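You operate a simulated robot arm through the tools that you are given. There is no shell and no other tool.

You are at the controls of a simulated robot arm. One attempt, no reset.

JOB
Start lot two: lot knob to TWO, lamp on, green and blue cards into their trays.
Fine: each card in the tray of its colour; the orange card stays on the mat.

It is judged by the outcome, as a careful person would: the job done as asked, and still so three seconds after it is handed in. It fails if anything else is knocked over, pushed out of place, dropped, spilled or broken.

ROBOT AND FRAMES
A 6-joint arm with a two-finger gripper, fixed in place. Base frame: the origin is on the floor under the middle of its stand, x ahead of it, y to its left, z up; the work surface is at about z = 800. Units: mm, degrees, N and s.
It reaches about 1206 mm from its shoulder. Its first joint turns from -166.0 to 166.0 degrees. Payload 2.45 kg.
The TCP is the grasp point between the finger pads, 20 mm short of the fingertips. In the tool frame z runs along the fingers and y along their closing line. The gripper opens to 140 mm; its body begins 168 mm behind the TCP.
Orientation is that of the tool frame in the base frame, as [roll, pitch, yaw] about the fixed x, y, z axes, in that order (R = Rz(yaw) Ry(pitch) Rx(roll)). With the fingers straight down and closing along the base's y, the tool's x points along the base's -x, its y along +y and its z along -z.

CONTROLS
- The arm moves only by the tool move_arm. Its argument "steps" is a list of rows, each a list of 7 numbers: the shift along the base's x, y, z in units of 150 mm (1.0 is 150 mm), then the turn, a rotation vector about the base's x, y, z in units of 60 degrees (1.0 is 60 degrees), then the gripper command, from -1 (shut) to 1 (fully open), values between in proportion. In form: [[x, y, z, wx, wy, wz, grip], ...]. A call has 1 to 20 rows; each row is the pose to reach, as a shift and turn from the pose commanded when the call began. A call with a number of a shift or a turn outside -1 to 1 is refused whole. Rows are played at 5 a second. More than 50 mm and 8.6 degrees between two rows, or a gripper value outside its range, and nothing of the call is played. A pose out of reach is approached as far as the arm can. The call stops where the force on the tool passes 90 N (or 10 N more than at its start, if that is more) or the arm is blocked; 0.2 s more then pass. Each finger travels about 45 mm/s and halts on what it meets, pressing with about 36 N; the grip force reading is that of the motor and also rises with nothing between the fingers. The clock runs only during rows and for 0.2 s after the last one: add rows that repeat a pose to give the fingers time. The reply holds the time, the measured pose of the TCP, the force on the tool along the base axes, the opening and the grip force, in the units named above and with some noise, with the torque about the TCP (base axes, N m) and any sound that the robot's microphone picked up, and new pictures: "show" is both (left out), scene, wrist or none.
- Cameras (640 x 400 px; columns grow to the right, rows downward): "scene" is fixed at [219.5, -499.9, 1279.7]; the picture's right is [0.93, -0.37, 0.00], its down [-0.19, -0.48, -0.86] and it looks along [0.32, 0.80, -0.51] (base axes); focal length 310 px, centre (320, 200). "wrist" rides on the gripper at [78, 11, -209] in the tool frame; the picture's right is [-0.14, 0.99, 0.00], its down [-0.92, -0.13, -0.37] and it looks along [-0.37, -0.05, 0.93] (tool axes); focal length 280 px, centre (320, 200). There is no depth. A picture from a camera that has moved, and an enlarged one, comes with that camera's place and axes in the base frame and with its lens.
- inspect(camera, box): a new picture of the part [left, top, right, bottom] of that camera's present view, enlarged. No time passes.
- close_job(): hands the job in; it is judged then, once.

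Nothing tells you positions but the pictures and the camera data. Unless the task says otherwise, let go and move clear before handing in.

The tools are called as name(argument=value, ...) on one line, values as JSON. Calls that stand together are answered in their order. move_arm: Moves the arm, as the interface text tells. Its arguments: {"type":"object","properties":{"steps":{"type":"array","items":{"type":"array","items":{"type":"number"}}},"show":{"type":"string","enum":["both","scene","wrist","none"]}},"required":["steps"]} The other tools are called the same way: inspect (camera, box) takes an enlarged picture of a part of a camera's view; close_job () hands the job in.

At the start:

```text
clock: 0.0
tcp_pos: [481.4, 528.8, 1068.3]
orientation: [179.9, 0.0, -180.0]
force: [0.5, 0.0, -0.7]
moment: [0.0, 0.01, 0.01]
gripper_width: 140.0
finger_force: 0.1
```

scene: 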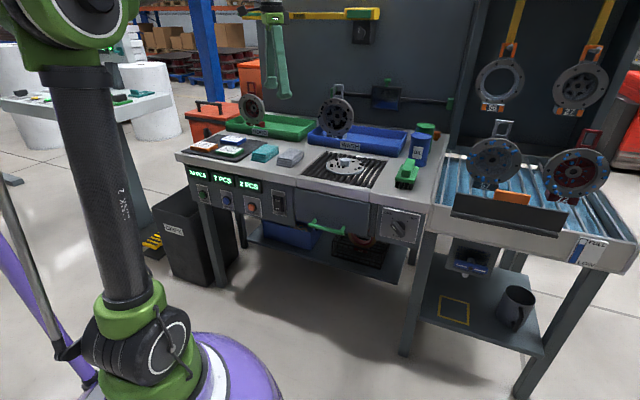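
wrist: 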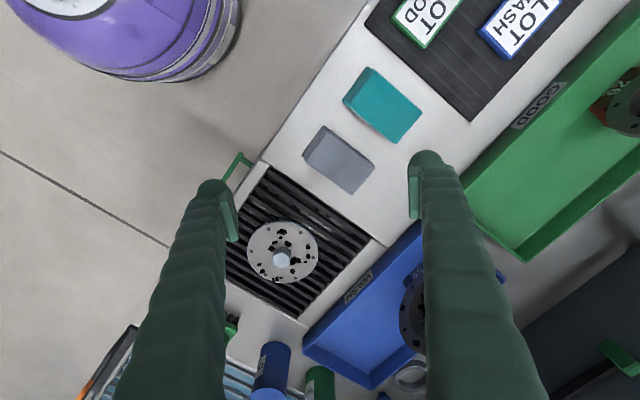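

The bench has a mat with cards on the left, a green and a blue tray at the back, and a front panel with buttons, a switch and a knob. I'll look closer at all of these before moving.

inspect(camera="scene", box=[170, 130, 300, 220])

inspect(camera="scene", box=[280, 150, 440, 250])

inspect(camera="scene", box=[220, 80, 440, 180])

inspect(camera="wrist", box=[320, 0, 640, 200])

inspect(camera="scene", box=[420, 90, 640, 290])

```text
4.44 times, centred on (235, 175) of scene
camera zoom: at [219.5, -499.9, 1279.7], right [0.93, -0.37, 0.0], down [-0.19, -0.48, -0.86], along [0.32, 0.8, -0.51], focal length 1380 px, centre (698, 311)
```

zoom: 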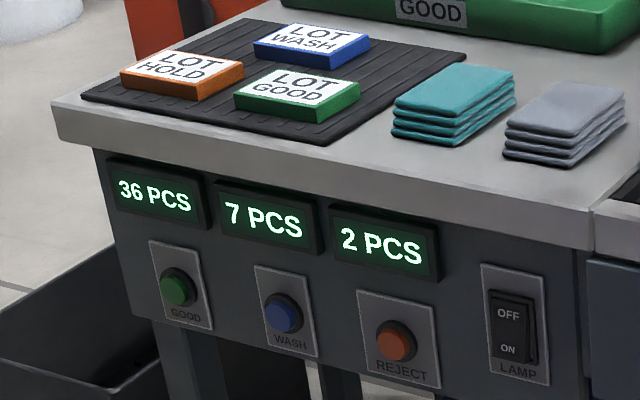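

```text
4.00 times, centred on (360, 200) of scene
camera zoom: at [219.5, -499.9, 1279.7], right [0.93, -0.37, 0.0], down [-0.19, -0.48, -0.86], along [0.32, 0.8, -0.51], focal length 1242 px, centre (160, 200)
```

zoom: 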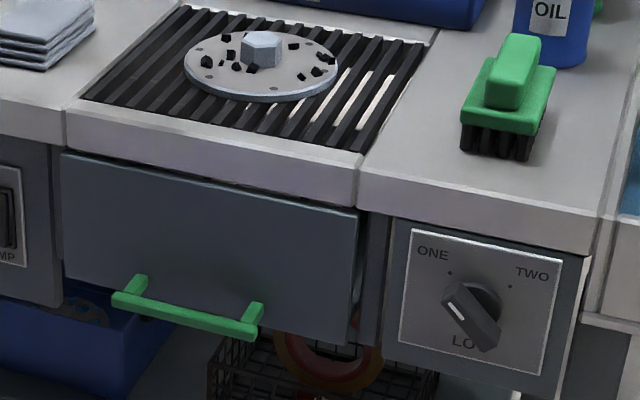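

```text
2.91 times, centred on (330, 130) of scene
camera zoom: at [219.5, -499.9, 1279.7], right [0.93, -0.37, 0.0], down [-0.19, -0.48, -0.86], along [0.32, 0.8, -0.51], focal length 903 px, centre (291, 404)
```

zoom: 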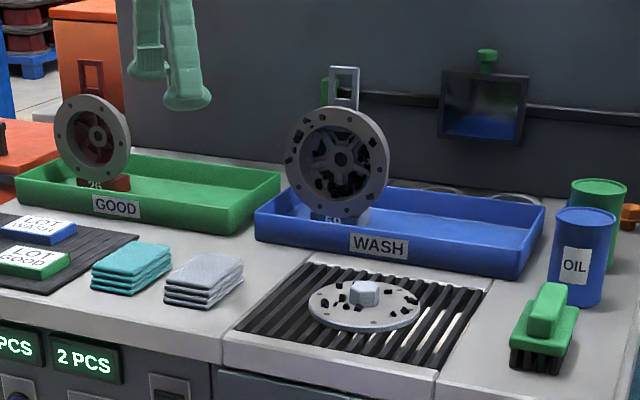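

```text
2.00 times, centred on (480, 100) of wrist
camera zoom: at [404.1, 539.5, 1277.2], right [0.14, 0.99, 0.0], down [0.92, -0.13, 0.37], along [0.37, -0.05, -0.93], focal length 561 px, centre (0, 400)
```

zoom: 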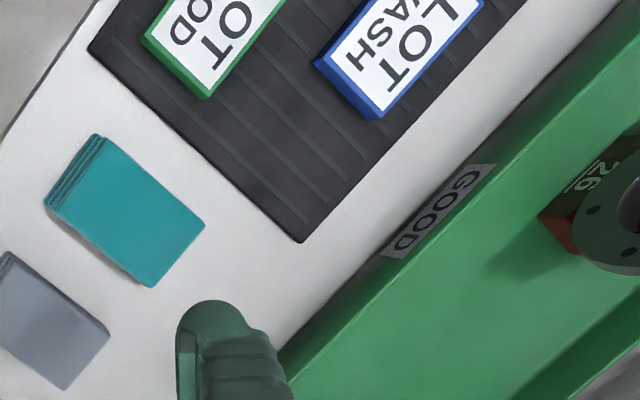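

```text
2.00 times, centred on (530, 190) of scene
camera zoom: at [219.5, -499.9, 1279.7], right [0.93, -0.37, 0.0], down [-0.19, -0.48, -0.86], along [0.32, 0.8, -0.51], focal length 621 px, centre (-100, 220)
```

zoom: 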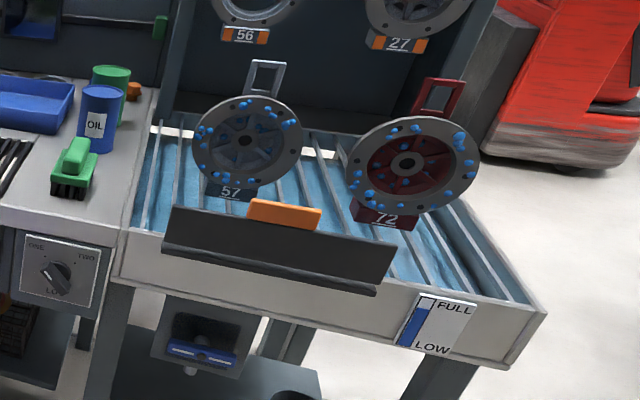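

The bench front runs diagonally, facing the robot, with the knob near (748,157,705) and the lamp rocker near (445,496,665). I'll start by yawing the tool to face the bench and moving towards the knob, still high up.

move_arm(steps=[[0, -0.17, 0, 0, 0, 0.125, 1], [0, -0.34, 0, 0, 0, 0.25, 1], [0, -0.5, 0, 0, 0, 0.375, 1], [0, -0.67, 0, 0, 0, 0.5, 1], [0, -0.84, 0, 0, 0, 0.625, 1], [0, -1, 0, 0, 0, 0.75, 1]], show="wrist")

```text
clock: 1.4
tcp_pos: [478.5, 379.3, 1069.9]
orientation: [179.9, 0.0, -134.9]
force: [0.4, -0.6, 0.2]
moment: [0.01, 0.02, -0.03]
gripper_width: 140.3
finger_force: 0.1
camera wrist: at [416.8, 330.0, 1278.7], right [-0.6, 0.8, 0.0], down [0.74, 0.56, 0.37], along [0.29, 0.22, -0.93], focal length 280 px, centre (320, 200)
```

wrist: 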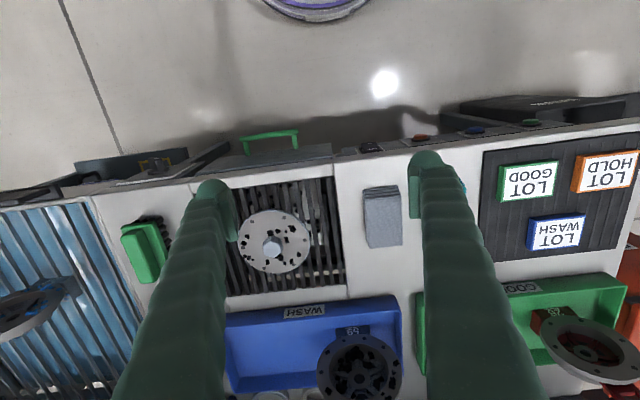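

The tool now squares up with the bench, and the wrist view shows the mat, both trays and the panel from above. I'll enlarge the cards and trays to get positions.

inspect(camera="wrist", box=[460, 100, 640, 210])

inspect(camera="wrist", box=[200, 240, 640, 400])

inspect(camera="wrist", box=[0, 100, 220, 230])

```text
3.56 times, centred on (550, 155) of wrist
camera zoom: at [416.8, 330.0, 1278.7], right [-0.6, 0.8, 0.0], down [0.74, 0.56, 0.37], along [0.29, 0.22, -0.93], focal length 997 px, centre (-498, 360)
```

zoom: 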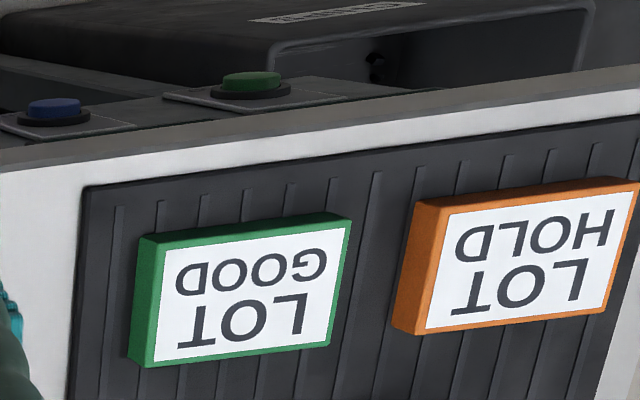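

```text
1.45 times, centred on (420, 320) of wrist
camera zoom: at [416.8, 330.0, 1278.7], right [-0.6, 0.8, 0.0], down [0.74, 0.56, 0.37], along [0.29, 0.22, -0.93], focal length 408 px, centre (174, 26)
```

zoom: 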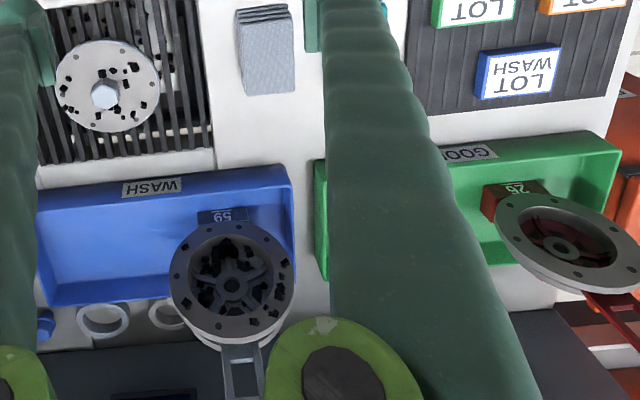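

```text
2.91 times, centred on (110, 165) of wrist
camera zoom: at [416.8, 330.0, 1278.7], right [-0.6, 0.8, 0.0], down [0.74, 0.56, 0.37], along [0.29, 0.22, -0.93], focal length 816 px, centre (931, 302)
```

zoom: 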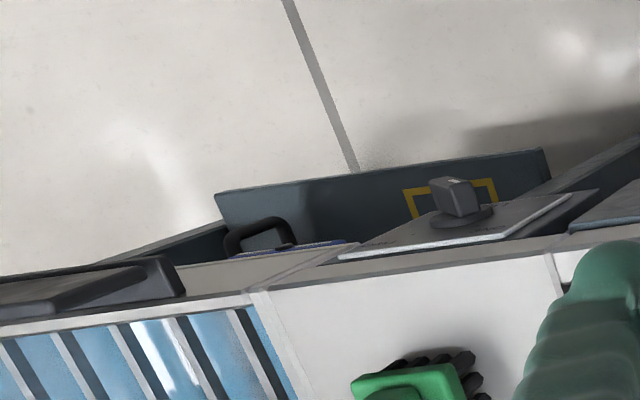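

From the two views I take the green card to be at bench coordinates s≈-276, n≈732 and the blue at s≈-341, n≈836. Here s runs right along the bench front and n runs away from the robot. The disks standing in the trays leave their right halves free. Now I tilt the gripper up towards horizontal while heading for the knob.

move_arm(steps=[[0.06, -0.125, -0.06, 0.066, -0.066, 0, 1], [0.125, -0.25, -0.125, 0.132, -0.132, 0, 1], [0.19, -0.375, -0.19, 0.2, -0.2, 0, 1], [0.25, -0.5, -0.25, 0.265, -0.265, 0, 1], [0.31, -0.625, -0.31, 0.33, -0.33, 0, 1], [0.375, -0.75, -0.375, 0.4, -0.4, 0, 1], [0.44, -0.875, -0.44, 0.465, -0.465, 0, 1], [0.5, -1, -0.5, 0.53, -0.53, 0, 1]], show="both")

```text
clock: 3.2
tcp_pos: [557.3, 229.8, 994.8]
orientation: [180.0, 45.1, -134.9]
force: [-0.1, 0.1, 0.4]
moment: [-0.01, 0.0, -0.06]
gripper_width: 140.0
finger_force: 0.0
camera wrist: at [406.4, 92.5, 1086.7], right [-0.63, 0.77, 0.1], down [0.37, 0.18, 0.91], along [0.68, 0.61, -0.4], focal length 280 px, centre (320, 200)
```

scene: 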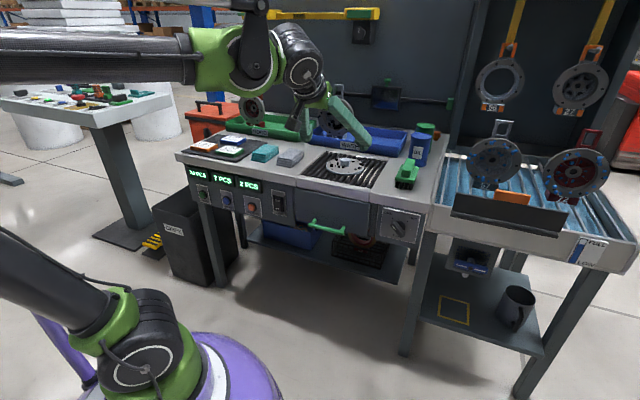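
wrist: 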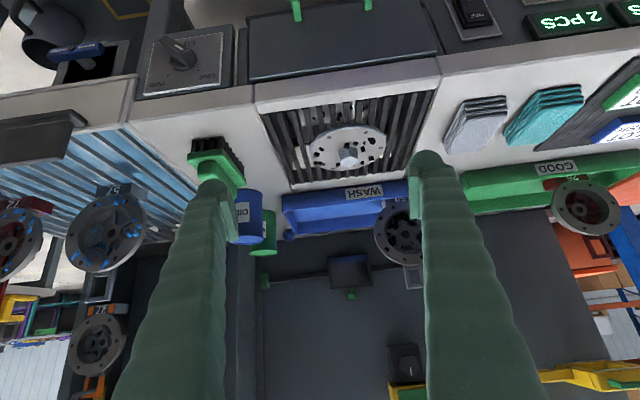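

The arm follows well, and the wrist camera, now upside down, can see the knob plate and the lamp rocker. I'll enlarge both.

inspect(camera="wrist", box=[130, 20, 250, 100])

inspect(camera="wrist", box=[420, 0, 540, 60])

inspect(camera="scene", box=[370, 195, 430, 250])

inspect(camera="scene", box=[260, 180, 300, 220])

```text
5.00 times, centred on (190, 60) of wrist
camera zoom: at [406.4, 92.5, 1086.7], right [-0.63, 0.77, 0.1], down [0.37, 0.18, 0.91], along [0.68, 0.61, -0.4], focal length 1402 px, centre (970, 900)
```

zoom: 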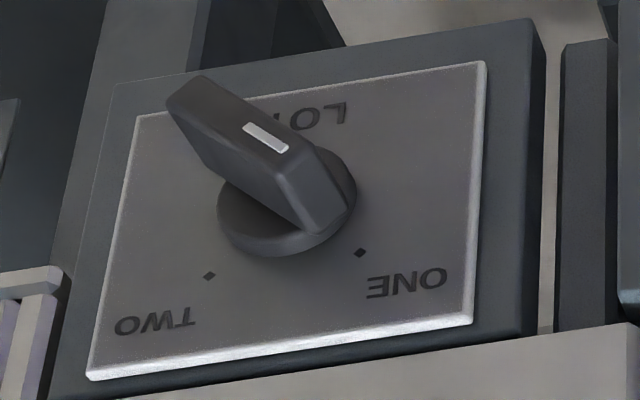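

```text
5.33 times, centred on (480, 30) of wrist
camera zoom: at [406.4, 92.5, 1086.7], right [-0.63, 0.77, 0.1], down [0.37, 0.18, 0.91], along [0.68, 0.61, -0.4], focal length 1495 px, centre (-533, 1107)
```

zoom: 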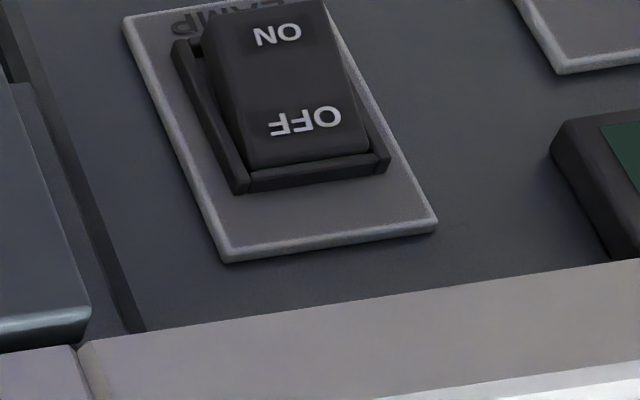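

```text
7.27 times, centred on (400, 222) of scene
camera zoom: at [219.5, -499.9, 1279.7], right [0.93, -0.37, 0.0], down [-0.19, -0.48, -0.86], along [0.32, 0.8, -0.51], focal length 2258 px, centre (-262, 36)
```

zoom: 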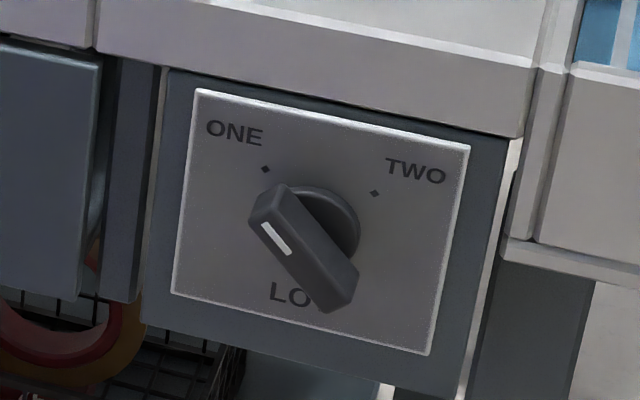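

```text
10.00 times, centred on (280, 200) of scene
camera zoom: at [219.5, -499.9, 1279.7], right [0.93, -0.37, 0.0], down [-0.19, -0.48, -0.86], along [0.32, 0.8, -0.51], focal length 3104 px, centre (720, 200)
```

zoom: 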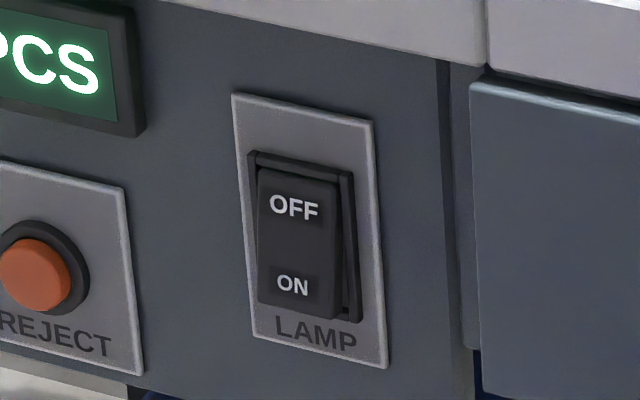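

The knob bar points at ONE and must turn 90° clockwise to TWO. Its axis works out at s≈421, z≈704, with the plate face at n≈644. The rocker is at OFF, with its bottom ON half standing out. I'll level the gripper and come down in front of the knob.

move_arm(steps=[[0.053, -0.124, -0.125, 0.066, -0.066, 0, 1], [0.106, -0.248, -0.25, 0.132, -0.132, 0, 0.8], [0.159, -0.371, -0.375, 0.199, -0.199, 0, 0.6], [0.212, -0.495, -0.5, 0.265, -0.265, 0, 0.4], [0.265, -0.619, -0.625, 0.331, -0.331, 0, 0.2], [0.318, -0.743, -0.75, 0.398, -0.398, 0, 0.0], [0.371, -0.866, -0.875, 0.464, -0.464, 0, 0.0], [0.424, -0.99, -1.0, 0.53, -0.53, 0, 0.0]], show="both")

```text
clock: 5.0
tcp_pos: [615.8, 78.2, 842.8]
orientation: [-46.6, 89.9, -1.6]
force: [-1.1, -0.6, 1.2]
moment: [0.0, 0.02, -0.09]
gripper_width: 69.9
finger_force: 0.2
camera wrist: at [462.3, -62.2, 764.2], right [-0.7, 0.7, 0.14], down [-0.17, -0.35, 0.92], along [0.69, 0.62, 0.37], focal length 280 px, centre (320, 200)
```

scene: 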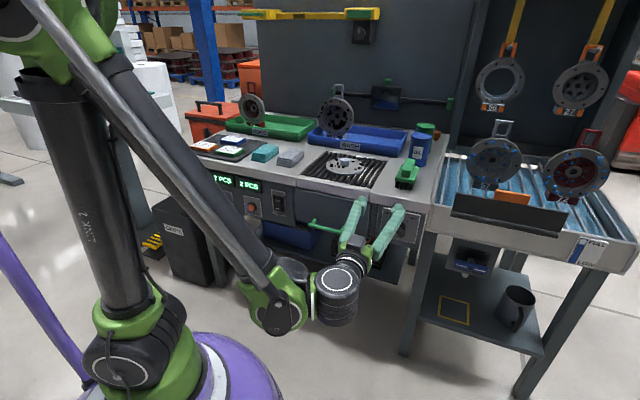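
wrist: 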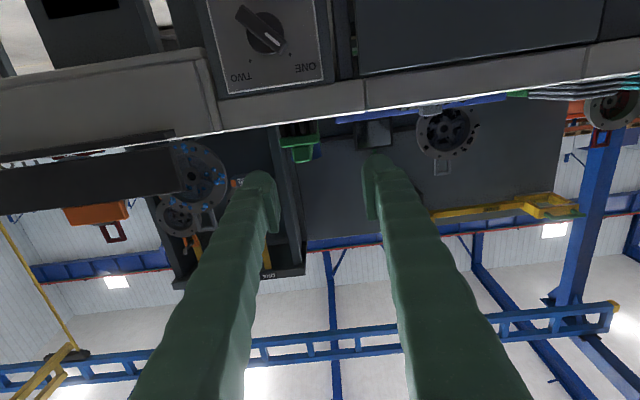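

The gripper is level. I'll check the knob from this nearer view before coming down to it.

inspect(camera="wrist", box=[200, 0, 330, 100])

inspect(camera="scene", box=[300, 180, 440, 270])

```text
4.00 times, centred on (265, 50) of wrist
camera zoom: at [462.3, -62.2, 764.2], right [-0.7, 0.7, 0.14], down [-0.17, -0.35, 0.92], along [0.69, 0.62, 0.37], focal length 1122 px, centre (540, 800)
```

zoom: 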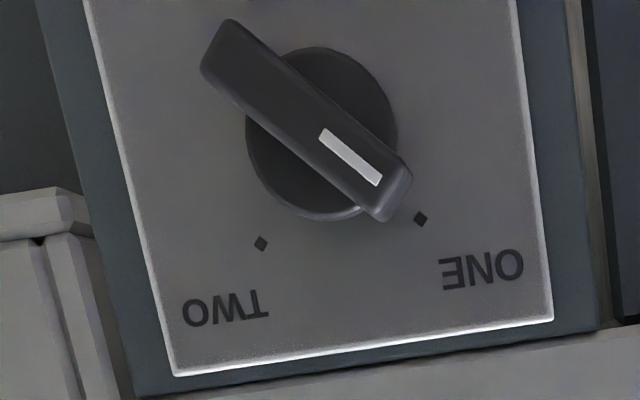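

```text
4.44 times, centred on (370, 225) of scene
camera zoom: at [219.5, -499.9, 1279.7], right [0.93, -0.37, 0.0], down [-0.19, -0.48, -0.86], along [0.32, 0.8, -0.51], focal length 1380 px, centre (98, 89)
```

zoom: 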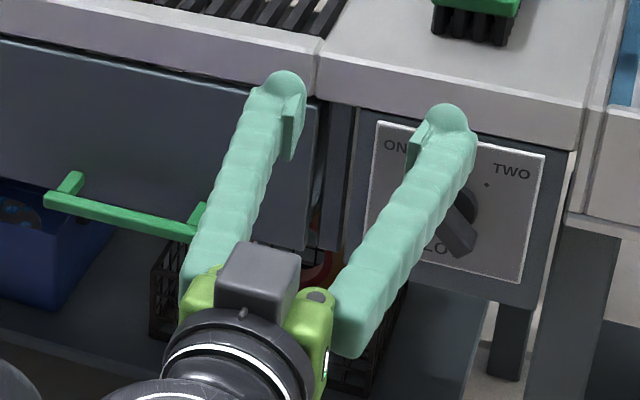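

The nearer view puts the knob axis at about s=423, z=702. Next I roll the tool to line up with the bar, 45° anticlockwise, and come down in front of it, still about 80 mm off.

move_arm(steps=[[0.055, 0.007, -0.118, -0.066, -0.066, 0, 0.0], [0.111, 0.014, -0.235, -0.132, -0.132, 0, 0.0], [0.166, 0.021, -0.353, -0.199, -0.199, 0, 0.0], [0.222, 0.028, -0.47, -0.265, -0.265, 0, 0.0], [0.277, 0.036, -0.588, -0.331, -0.331, 0, 0.0], [0.332, 0.043, -0.705, -0.398, -0.398, 0, 0.0], [0.388, 0.05, -0.823, -0.464, -0.464, 0, 0.0], [0.443, 0.057, -0.94, -0.53, -0.53, 0, 0.0]], show="both")

```text
clock: 6.8
tcp_pos: [705.6, 83.2, 743.8]
orientation: [-90.5, 44.9, -45.2]
force: [-0.7, -0.2, -0.2]
moment: [-0.01, -0.01, 0.01]
gripper_width: 70.1
finger_force: 0.0
out of reach, approached as far as the arm can: row 5, 6, 7, 8
camera wrist: at [592.2, -99.5, 681.9], right [-0.57, 0.56, -0.6], down [-0.65, 0.14, 0.74], along [0.5, 0.82, 0.29], focal length 280 px, centre (320, 200)
```

scene: 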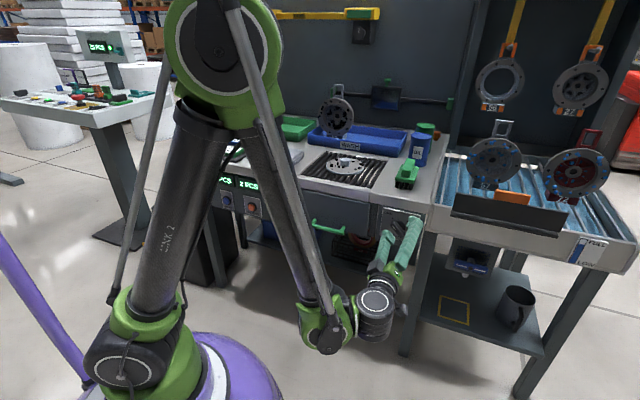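
wrist: 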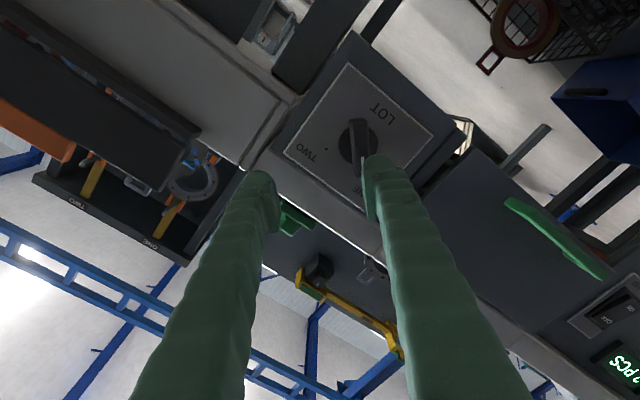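

The reply says the last rows were out of reach, because the arm folds too tightly this close in. The orientation is right, since the bar looks vertical between the fingers. I'll try going a little further forward, where there's more room to unfold.

move_arm(steps=[[0.05, 0.05, 0, 0, 0, 0, 0], [0.1, 0.1, 0, 0, 0, 0, 0], [0.1, 0.1, 0, 0, 0, 0, 0]], show="none")

```text
clock: 7.6
tcp_pos: [719.8, 96.8, 744.4]
orientation: [-90.2, 45.0, -45.0]
force: [0.3, 0.8, -1.1]
moment: [0.02, -0.01, -0.02]
gripper_width: 69.9
finger_force: 0.1
```

That worked, and it shows shifts are counted from the actual clipped pose. Now I correct sideways and downwards to the knob axis.

move_arm(steps=[[-0.028, 0.028, -0.09, 0, 0, 0, 0], [-0.056, 0.056, -0.18, 0, 0, 0, 0], [-0.085, 0.085, -0.28, 0, 0, 0, 0], [-0.085, 0.085, -0.28, 0, 0, 0, 0]], show="both")

```text
clock: 8.6
tcp_pos: [724.6, 105.5, 738.5]
orientation: [-90.3, 45.1, -45.1]
force: [0.2, 0.2, 0.1]
moment: [-0.01, 0.0, -0.01]
gripper_width: 70.1
finger_force: 0.1
out of reach, approached as far as the arm can: row 1, 2, 3, 4
camera wrist: at [610.3, -78.3, 676.3], right [-0.57, 0.56, -0.6], down [-0.66, 0.14, 0.74], along [0.5, 0.82, 0.29], focal length 280 px, centre (320, 200)
```

scene: 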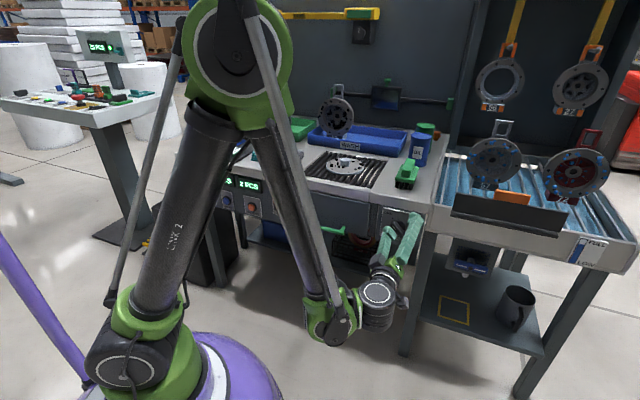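
wrist: 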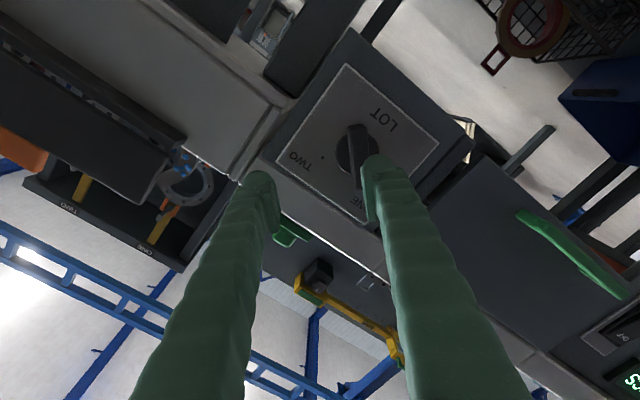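

It's the wrist bend that limits a level tool this low. I'll use a tilted approach in the plane of the bar instead, which keeps the wrist higher. First I enlarge the knob to pin down the bar's height.

inspect(camera="wrist", box=[270, 60, 450, 230])

inspect(camera="scene", box=[350, 190, 440, 260])

```text
2.35 times, centred on (360, 145) of wrist
camera zoom: at [610.3, -78.3, 676.3], right [-0.57, 0.56, -0.6], down [-0.66, 0.14, 0.74], along [0.5, 0.82, 0.29], focal length 660 px, centre (226, 329)
```

zoom: 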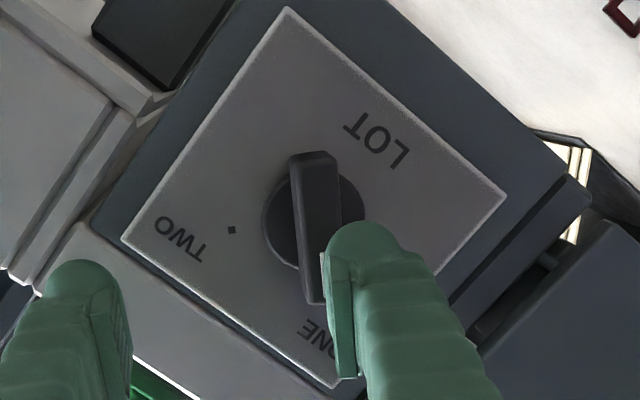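

```text
5.71 times, centred on (395, 225) of scene
camera zoom: at [219.5, -499.9, 1279.7], right [0.93, -0.37, 0.0], down [-0.19, -0.48, -0.86], along [0.32, 0.8, -0.51], focal length 1774 px, centre (-109, 57)
```

zoom: 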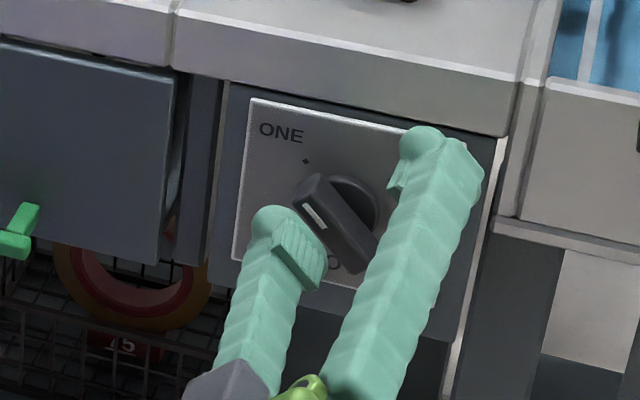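

Averaging the views, the knob axis is at s≈424, z≈700, the plate is at n≈647, and the bar stands about 25 mm proud. I'll tilt the tool 30° in the plane of the bar and back off to a pre-grasp point about 60 mm out along the new approach line.

move_arm(steps=[[-0.049, 0.006, -0.019, -0.042, 0.042, -0.059, -0.3], [-0.097, 0.013, -0.038, -0.083, 0.083, -0.118, -0.3], [-0.146, 0.019, -0.057, -0.125, 0.125, -0.177, -0.3], [-0.195, 0.025, -0.075, -0.167, 0.167, -0.236, -0.3], [-0.243, 0.032, -0.094, -0.208, 0.208, -0.295, -0.3], [-0.292, 0.038, -0.113, -0.25, 0.25, -0.354, -0.3], [-0.292, 0.038, -0.113, -0.25, 0.25, -0.354, -0.3]], show="both")

```text
clock: 10.2
tcp_pos: [680.3, 110.5, 721.7]
orientation: [-116.6, 37.7, -84.4]
force: [0.4, -0.5, -0.5]
moment: [0.0, 0.0, 0.01]
gripper_width: 49.2
finger_force: 0.0
camera wrist: at [502.0, -22.6, 739.6], right [-0.51, 0.6, -0.62], down [-0.33, 0.53, 0.78], along [0.8, 0.6, -0.07], focal length 280 px, centre (320, 200)
```

scene: 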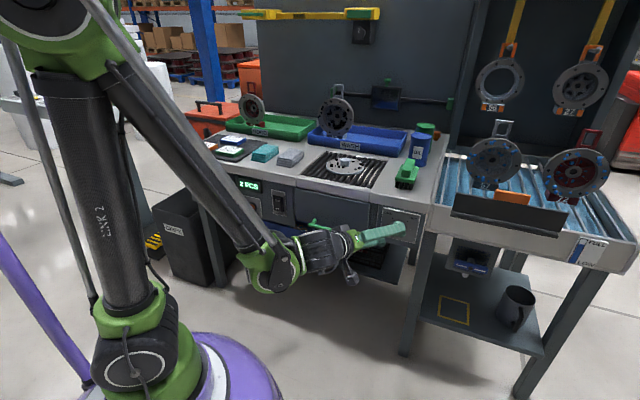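
wrist: 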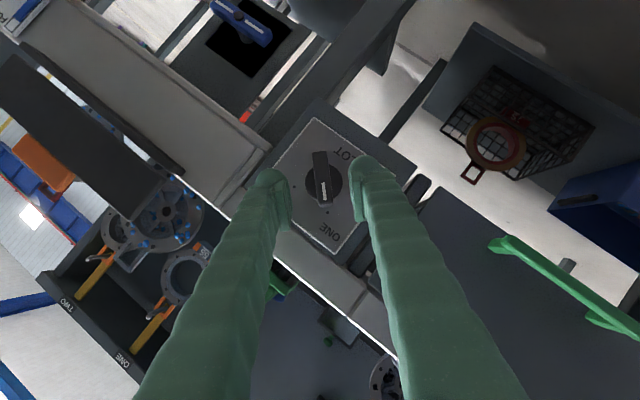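

The tilted pose is reached cleanly, and the bar sits nearly centred between the fingers. I'll measure the remaining offset closely.

inspect(camera="wrist", box=[260, 110, 400, 250])

inspect(camera="scene", box=[350, 190, 440, 260])

```text
2.86 times, centred on (330, 180) of wrist
camera zoom: at [502.0, -22.6, 739.6], right [-0.51, 0.6, -0.62], down [-0.33, 0.53, 0.78], along [0.8, 0.6, -0.07], focal length 801 px, centre (291, 257)
```

zoom: 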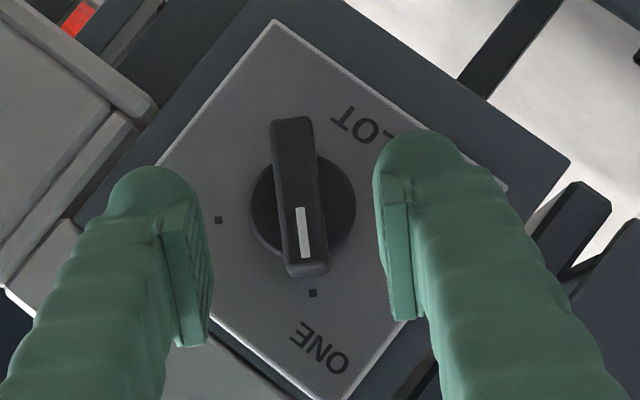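

```text
5.71 times, centred on (395, 225) of scene
camera zoom: at [219.5, -499.9, 1279.7], right [0.93, -0.37, 0.0], down [-0.19, -0.48, -0.86], along [0.32, 0.8, -0.51], focal length 1774 px, centre (-109, 57)
```

zoom: 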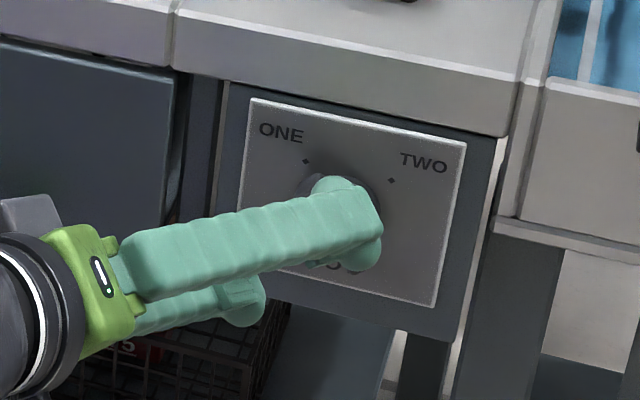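

The roll is within a couple of degrees, and the axis needs about 3 mm of sideways correction. I'll advance 40 mm along the approach line with that correction and look again.

move_arm(steps=[[0.071, 0.038, -0.031, 0, 0, 0, -0.3], [0.142, 0.076, -0.063, 0, 0, 0, -0.3], [0.213, 0.114, -0.094, 0, 0, 0, -0.3], [0.213, 0.114, -0.094, 0, 0, 0, -0.3]], show="wrist")

inspect(camera="wrist", box=[250, 90, 390, 230])

inspect(camera="scene", box=[350, 190, 440, 260])

```text
clock: 11.2
tcp_pos: [713.6, 126.8, 706.6]
orientation: [-116.7, 37.8, -84.3]
force: [-0.6, -0.2, 0.6]
moment: [0.01, -0.01, 0.03]
gripper_width: 48.9
finger_force: 0.0
camera wrist: at [534.3, -6.8, 725.5], right [-0.51, 0.6, -0.62], down [-0.33, 0.53, 0.78], along [0.8, 0.6, -0.07], focal length 280 px, centre (320, 200)
```

wrist: 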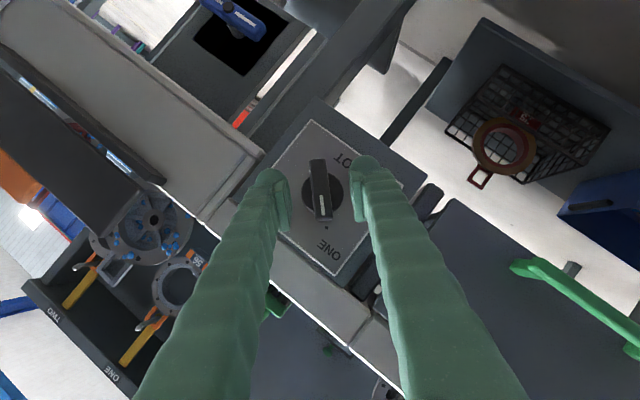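

```text
2.86 times, centred on (320, 160) of wrist
camera zoom: at [534.3, -6.8, 725.5], right [-0.51, 0.6, -0.62], down [-0.33, 0.53, 0.78], along [0.8, 0.6, -0.07], focal length 801 px, centre (320, 314)
```

zoom: 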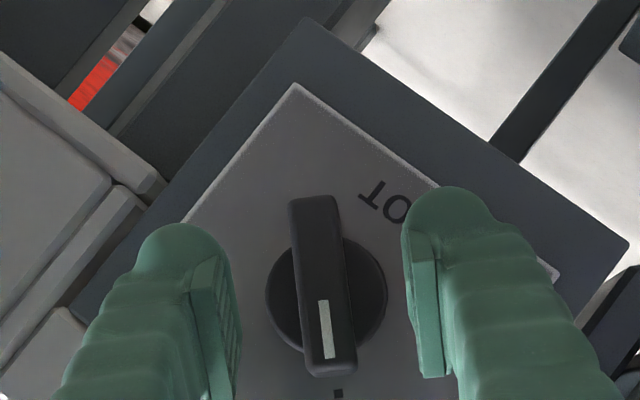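

```text
5.71 times, centred on (395, 225) of scene
camera zoom: at [219.5, -499.9, 1279.7], right [0.93, -0.37, 0.0], down [-0.19, -0.48, -0.86], along [0.32, 0.8, -0.51], focal length 1774 px, centre (-109, 57)
```

zoom: 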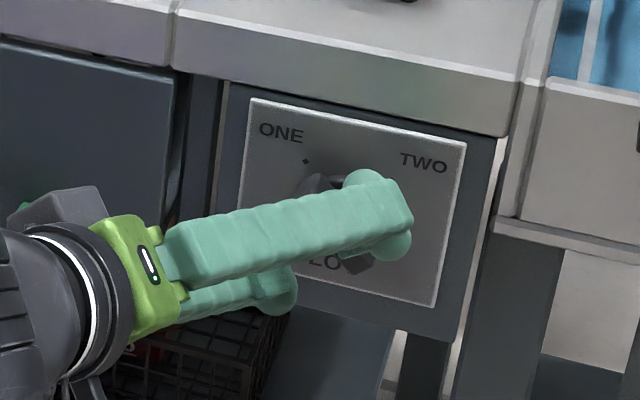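

The bar is now centred between the pads. I'll go in the last stretch in small pieces, watching the force for touching the knob's base.

move_arm(steps=[[0.034, 0.015, -0.014, 0, 0, 0, -0.3], [0.069, 0.029, -0.028, 0, 0, 0, -0.3], [0.069, 0.029, -0.028, 0, 0, 0, -0.3]], show="none")

inspect(camera="wrist", box=[250, 90, 390, 230])

inspect(camera="scene", box=[370, 200, 430, 250])

```text
clock: 12.0
tcp_pos: [723.3, 131.5, 705.2]
orientation: [-116.8, 37.7, -84.4]
force: [0.4, 0.6, 0.8]
moment: [-0.02, 0.0, -0.02]
gripper_width: 48.8
finger_force: 0.2
```

```text
2.86 times, centred on (320, 160) of wrist
camera zoom: at [544.4, -2.0, 722.8], right [-0.51, 0.6, -0.62], down [-0.33, 0.53, 0.78], along [0.8, 0.6, -0.07], focal length 801 px, centre (320, 314)
```

zoom: 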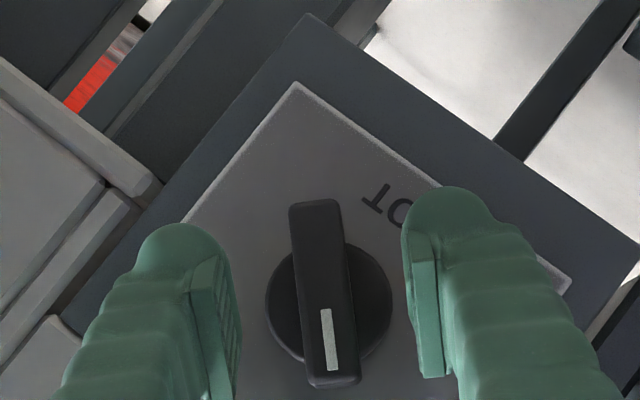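

```text
8.00 times, centred on (400, 225) of scene
camera zoom: at [219.5, -499.9, 1279.7], right [0.93, -0.37, 0.0], down [-0.19, -0.48, -0.86], along [0.32, 0.8, -0.51], focal length 2484 px, centre (-320, 0)
```

zoom: 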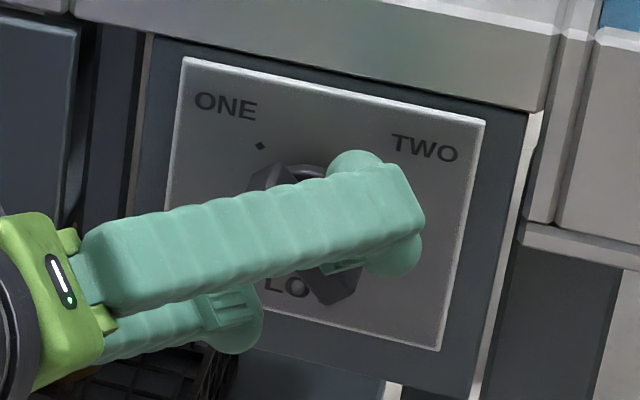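

No contact yet, and the alignment still holds. I'll advance another 8 mm.

move_arm(steps=[[0.023, 0.01, -0.009, 0, 0, 0, -0.3], [0.046, 0.02, -0.019, 0, 0, 0, -0.3], [0.046, 0.02, -0.019, 0, 0, 0, -0.3]], show="none")

inspect(camera="wrist", box=[250, 90, 390, 230])

inspect(camera="scene", box=[370, 200, 430, 250])

```text
clock: 12.8
tcp_pos: [730.1, 132.6, 700.9]
orientation: [-116.7, 37.8, -84.3]
force: [0.0, -0.3, 0.6]
moment: [-0.01, -0.02, -0.04]
gripper_width: 49.1
finger_force: 0.1
```

```text
2.86 times, centred on (320, 160) of wrist
camera zoom: at [551.6, 0.4, 720.2], right [-0.51, 0.6, -0.62], down [-0.33, 0.53, 0.79], along [0.8, 0.6, -0.07], focal length 801 px, centre (320, 314)
```

zoom: 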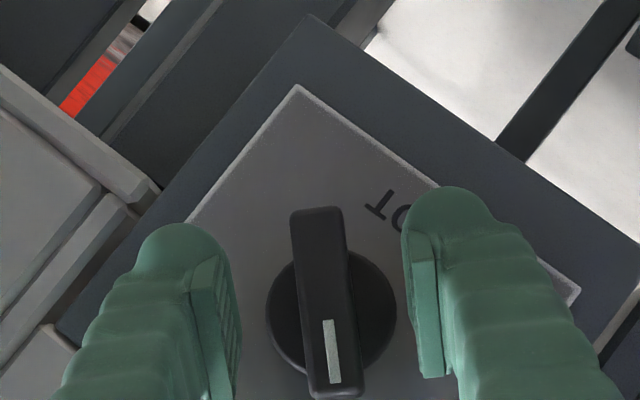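

```text
8.00 times, centred on (400, 225) of scene
camera zoom: at [219.5, -499.9, 1279.7], right [0.93, -0.37, 0.0], down [-0.19, -0.48, -0.86], along [0.32, 0.8, -0.51], focal length 2484 px, centre (-320, 0)
```

zoom: 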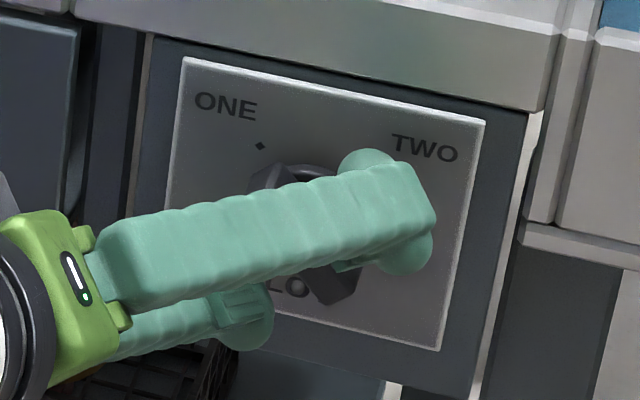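

Still free, and the bar is 2–3 mm off centre. I'll nudge that in, advance 5 mm and then close on the bar.

move_arm(steps=[[0.021, 0.02, -0.023, 0, 0, 0, -0.3], [0.021, 0.02, -0.023, 0, 0, 0, -0.3], [0.021, 0.02, -0.023, 0, 0, 0, -0.6], [0.021, 0.02, -0.023, 0, 0, 0, -1], [0.021, 0.02, -0.023, 0, 0, 0, -1], [0.021, 0.02, -0.023, 0, 0, 0, -1]], show="wrist")

inspect(camera="wrist", box=[250, 90, 390, 230])

inspect(camera="scene", box=[370, 200, 430, 250])

```text
clock: 14.2
tcp_pos: [734.5, 136.1, 698.5]
orientation: [-116.6, 37.8, -84.3]
force: [7.6, -7.7, 16.6]
moment: [0.13, -0.04, -0.17]
gripper_width: 14.9
finger_force: 40.5
camera wrist: at [555.7, 2.9, 716.4], right [-0.51, 0.6, -0.62], down [-0.33, 0.53, 0.78], along [0.8, 0.6, -0.07], focal length 280 px, centre (320, 200)
```

wrist: 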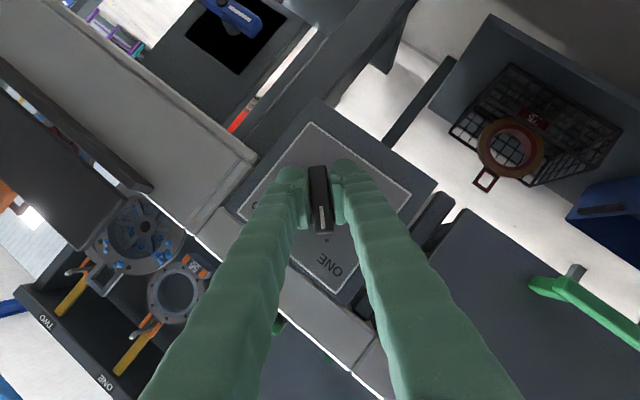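

```text
2.86 times, centred on (320, 160) of wrist
camera zoom: at [555.7, 2.9, 716.4], right [-0.51, 0.6, -0.62], down [-0.33, 0.53, 0.78], along [0.8, 0.6, -0.07], focal length 801 px, centre (320, 314)
```

zoom: 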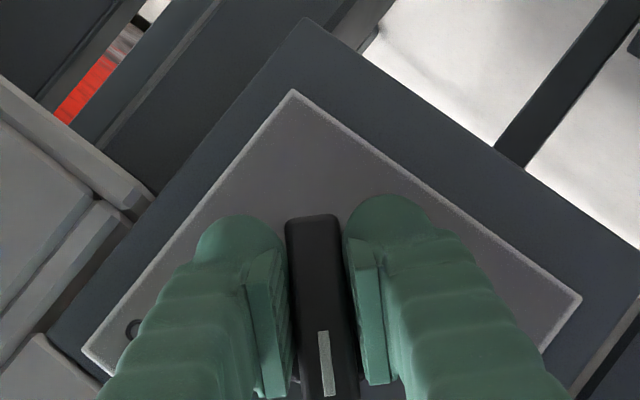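

```text
8.00 times, centred on (400, 225) of scene
camera zoom: at [219.5, -499.9, 1279.7], right [0.93, -0.37, 0.0], down [-0.19, -0.48, -0.86], along [0.32, 0.8, -0.51], focal length 2484 px, centre (-320, 0)
```

zoom: 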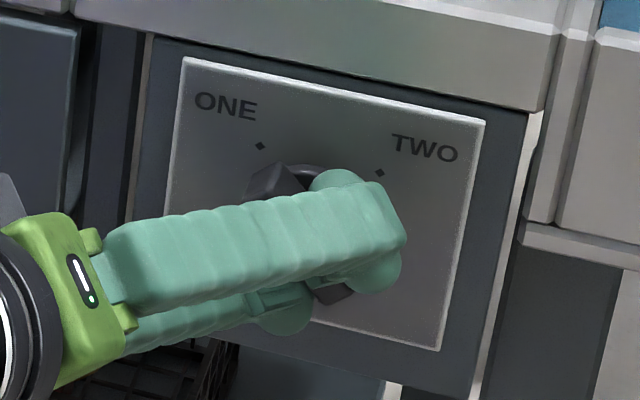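

I have the bar: opening 14.9 mm, grip 40 N. Now I turn clockwise about the knob axis, the first 45°, then check.

move_arm(steps=[[-0.0016, 0.0016, -0.002, 0.0884, 0.0884, 0, -1], [-0.0034, 0.0034, -0.0037, 0.1768, 0.1768, 0, -1], [-0.0054, 0.0054, -0.0051, 0.2652, 0.2652, 0, -1], [-0.0074, 0.0074, -0.006, 0.3536, 0.3536, 0, -1], [-0.0095, 0.0095, -0.0066, 0.4419, 0.4419, 0, -1], [-0.0117, 0.0117, -0.0068, 0.5303, 0.5303, 0, -1]], show="both")

inspect(camera="scene", box=[370, 200, 430, 250])

```text
clock: 15.6
tcp_pos: [733.7, 135.7, 696.6]
orientation: [179.8, 60.1, -135.4]
force: [36.5, -24.7, 28.0]
moment: [0.4, -0.22, -0.55]
gripper_width: 15.2
finger_force: 41.6
camera wrist: at [570.0, -11.7, 733.6], right [-0.65, 0.75, 0.12], down [0.19, 0.01, 0.98], along [0.74, 0.66, -0.15], focal length 280 px, centre (320, 200)
```

scene: 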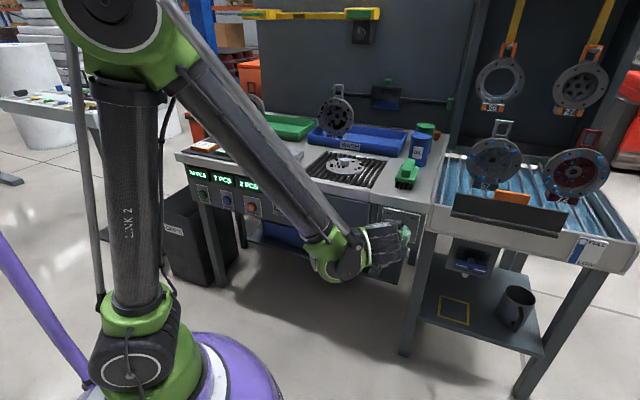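
wrist: 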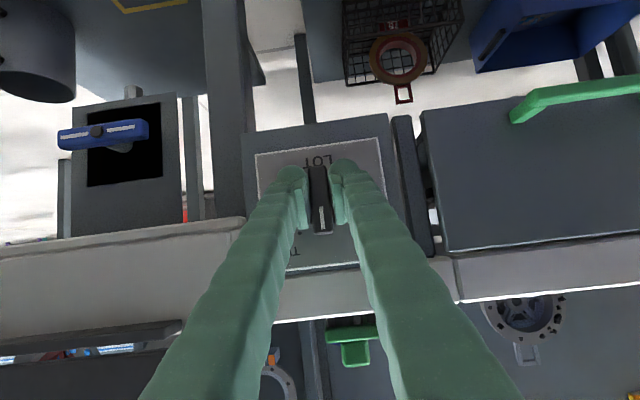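

```text
8.00 times, centred on (400, 225) of scene
camera zoom: at [219.5, -499.9, 1279.7], right [0.93, -0.37, 0.0], down [-0.19, -0.48, -0.86], along [0.32, 0.8, -0.51], focal length 2484 px, centre (-320, 0)
```

zoom: 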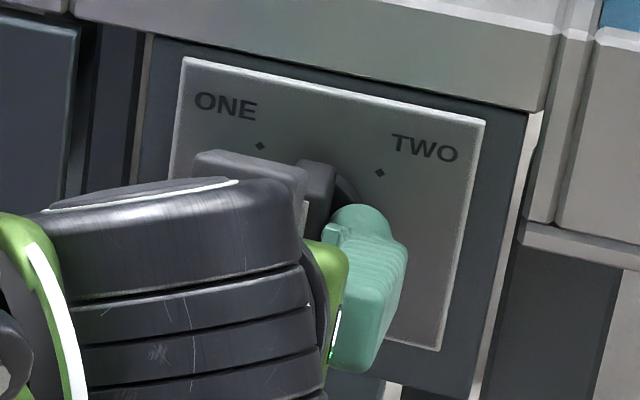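

The knob has turned halfway, and its bar is upright. The side force of about 50 N says the true axis is slightly further right and higher, so I'll ease off by 2 mm and reread.

move_arm(steps=[[0.0094, -0.0094, 0.01, 0, 0, 0, -1], [0.0094, -0.0094, 0.01, 0, 0, 0, -1]], show="none")

inspect(camera="wrist", box=[240, 100, 400, 260])

```text
clock: 16.2
tcp_pos: [732.0, 136.1, 697.0]
orientation: [180.0, 60.0, -135.1]
force: [35.6, -17.6, -2.1]
moment: [0.03, 0.12, -0.48]
gripper_width: 15.0
finger_force: 41.3
```

```text
2.50 times, centred on (320, 180) of wrist
camera zoom: at [570.7, -12.4, 734.2], right [-0.65, 0.75, 0.12], down [0.19, 0.01, 0.98], along [0.73, 0.66, -0.15], focal length 701 px, centre (320, 250)
```

zoom: 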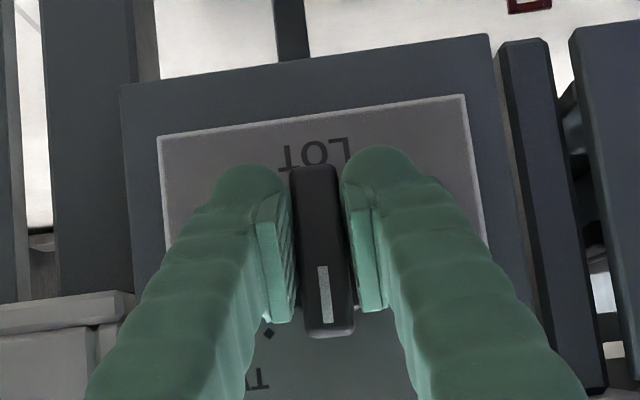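

The vertical force is gone, and about 38 N of sideways force remains. One more 2 mm step to the right.

move_arm(steps=[[0.0094, -0.0094, 0, 0, 0, 0, -1], [0.0094, -0.0094, 0, 0, 0, 0, -1]], show="none")

```text
clock: 16.8
tcp_pos: [733.2, 136.3, 697.4]
orientation: [179.8, 60.0, -134.9]
force: [19.9, -9.3, -14.0]
moment: [-0.04, 0.11, -0.25]
gripper_width: 15.0
finger_force: 41.2
```

The forces have dropped to about 25 N, so the axis is a few mm right of my first guess. I turn the second 45° about the corrected axis.

move_arm(steps=[[0.0027, -0.0027, -0.0006, 0.0884, 0.0884, 0, -1], [0.0054, -0.0054, -0.0015, 0.1768, 0.1768, 0, -1], [0.008, -0.008, -0.0026, 0.2652, 0.2652, 0, -1], [0.0106, -0.0106, -0.004, 0.3536, 0.3536, 0, -1], [0.0131, -0.0131, -0.0057, 0.4419, 0.4419, 0, -1], [0.0154, -0.0154, -0.0075, 0.5303, 0.5303, 0, -1], [0.0154, -0.0154, -0.0075, 0.5303, 0.5303, 0, -1]], show="both")

inspect(camera="wrist", box=[240, 100, 400, 260])

inspect(camera="scene", box=[370, 200, 430, 250])

```text
clock: 18.4
tcp_pos: [733.9, 135.8, 700.1]
orientation: [116.3, 37.7, 174.4]
force: [-42.8, 63.5, 38.8]
moment: [0.38, -0.37, 0.39]
gripper_width: 15.4
finger_force: 41.6
camera wrist: at [592.5, -34.7, 732.7], right [-0.39, 0.48, 0.79], down [0.66, -0.45, 0.6], along [0.65, 0.75, -0.14], focal length 280 px, centre (320, 200)
```

scene: 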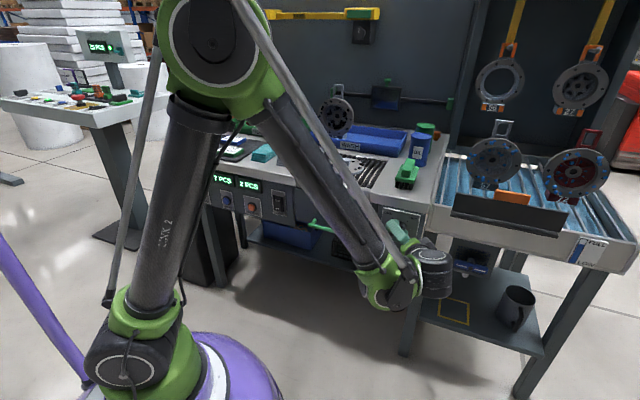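
wrist: 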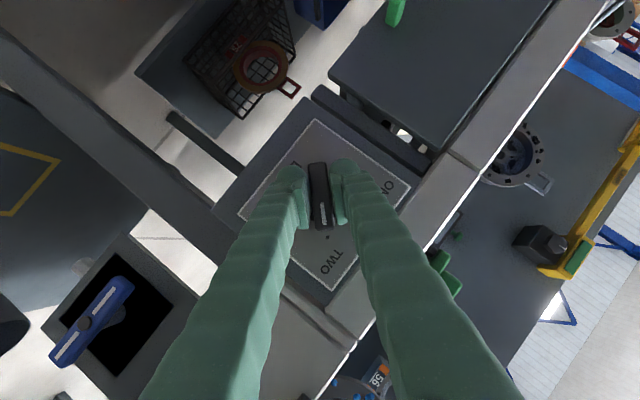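

```text
2.50 times, centred on (320, 180) of wrist
camera zoom: at [592.5, -34.7, 732.7], right [-0.39, 0.48, 0.79], down [0.66, -0.45, 0.6], along [0.65, 0.75, -0.14], focal length 701 px, centre (320, 250)
```

zoom: 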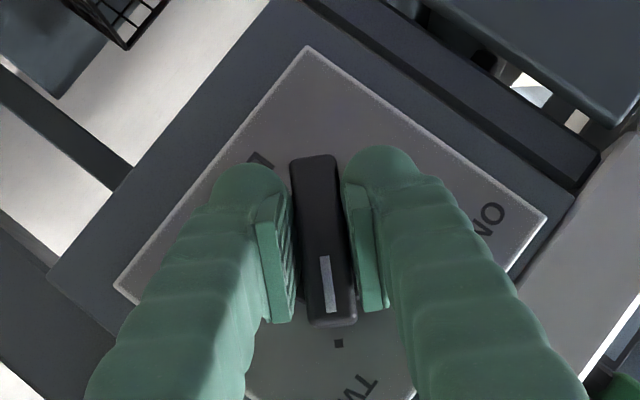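

```text
8.00 times, centred on (400, 225) of scene
camera zoom: at [219.5, -499.9, 1279.7], right [0.93, -0.37, 0.0], down [-0.19, -0.48, -0.86], along [0.32, 0.8, -0.51], focal length 2484 px, centre (-320, 0)
```

zoom: 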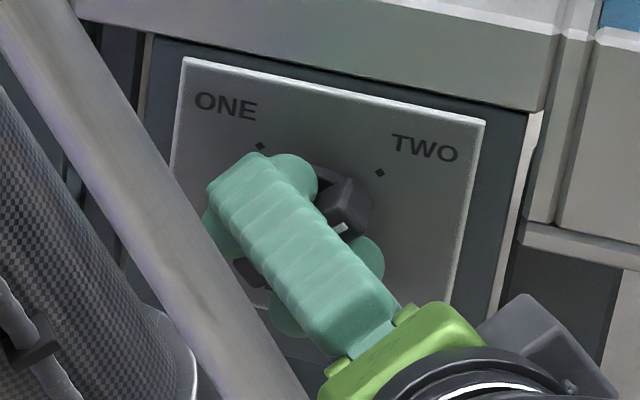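

The white mark now lines up with the TWO dot. I'll take off the side load, then open the fingers.

move_arm(steps=[[-0.0141, 0.0141, 0.01, 0, 0, 0, -1], [-0.0141, 0.0141, 0.01, 0, 0, 0, -1]], show="none")

```text
clock: 19.0
tcp_pos: [734.1, 134.3, 700.5]
orientation: [116.5, 37.7, 174.1]
force: [-18.9, 42.6, 38.5]
moment: [0.11, -0.09, 0.59]
gripper_width: 15.2
finger_force: 41.2
```

move_arm(steps=[[-0.0071, 0.0071, 0.0133, 0, 0, 0, -1], [-0.0071, 0.0071, 0.0133, 0, 0, 0, -1]], show="none")

```text
clock: 19.6
tcp_pos: [733.5, 136.1, 699.8]
orientation: [116.6, 37.8, 174.2]
force: [-2.7, 26.3, 17.2]
moment: [0.22, -0.2, 0.07]
gripper_width: 15.2
finger_force: 40.5
```

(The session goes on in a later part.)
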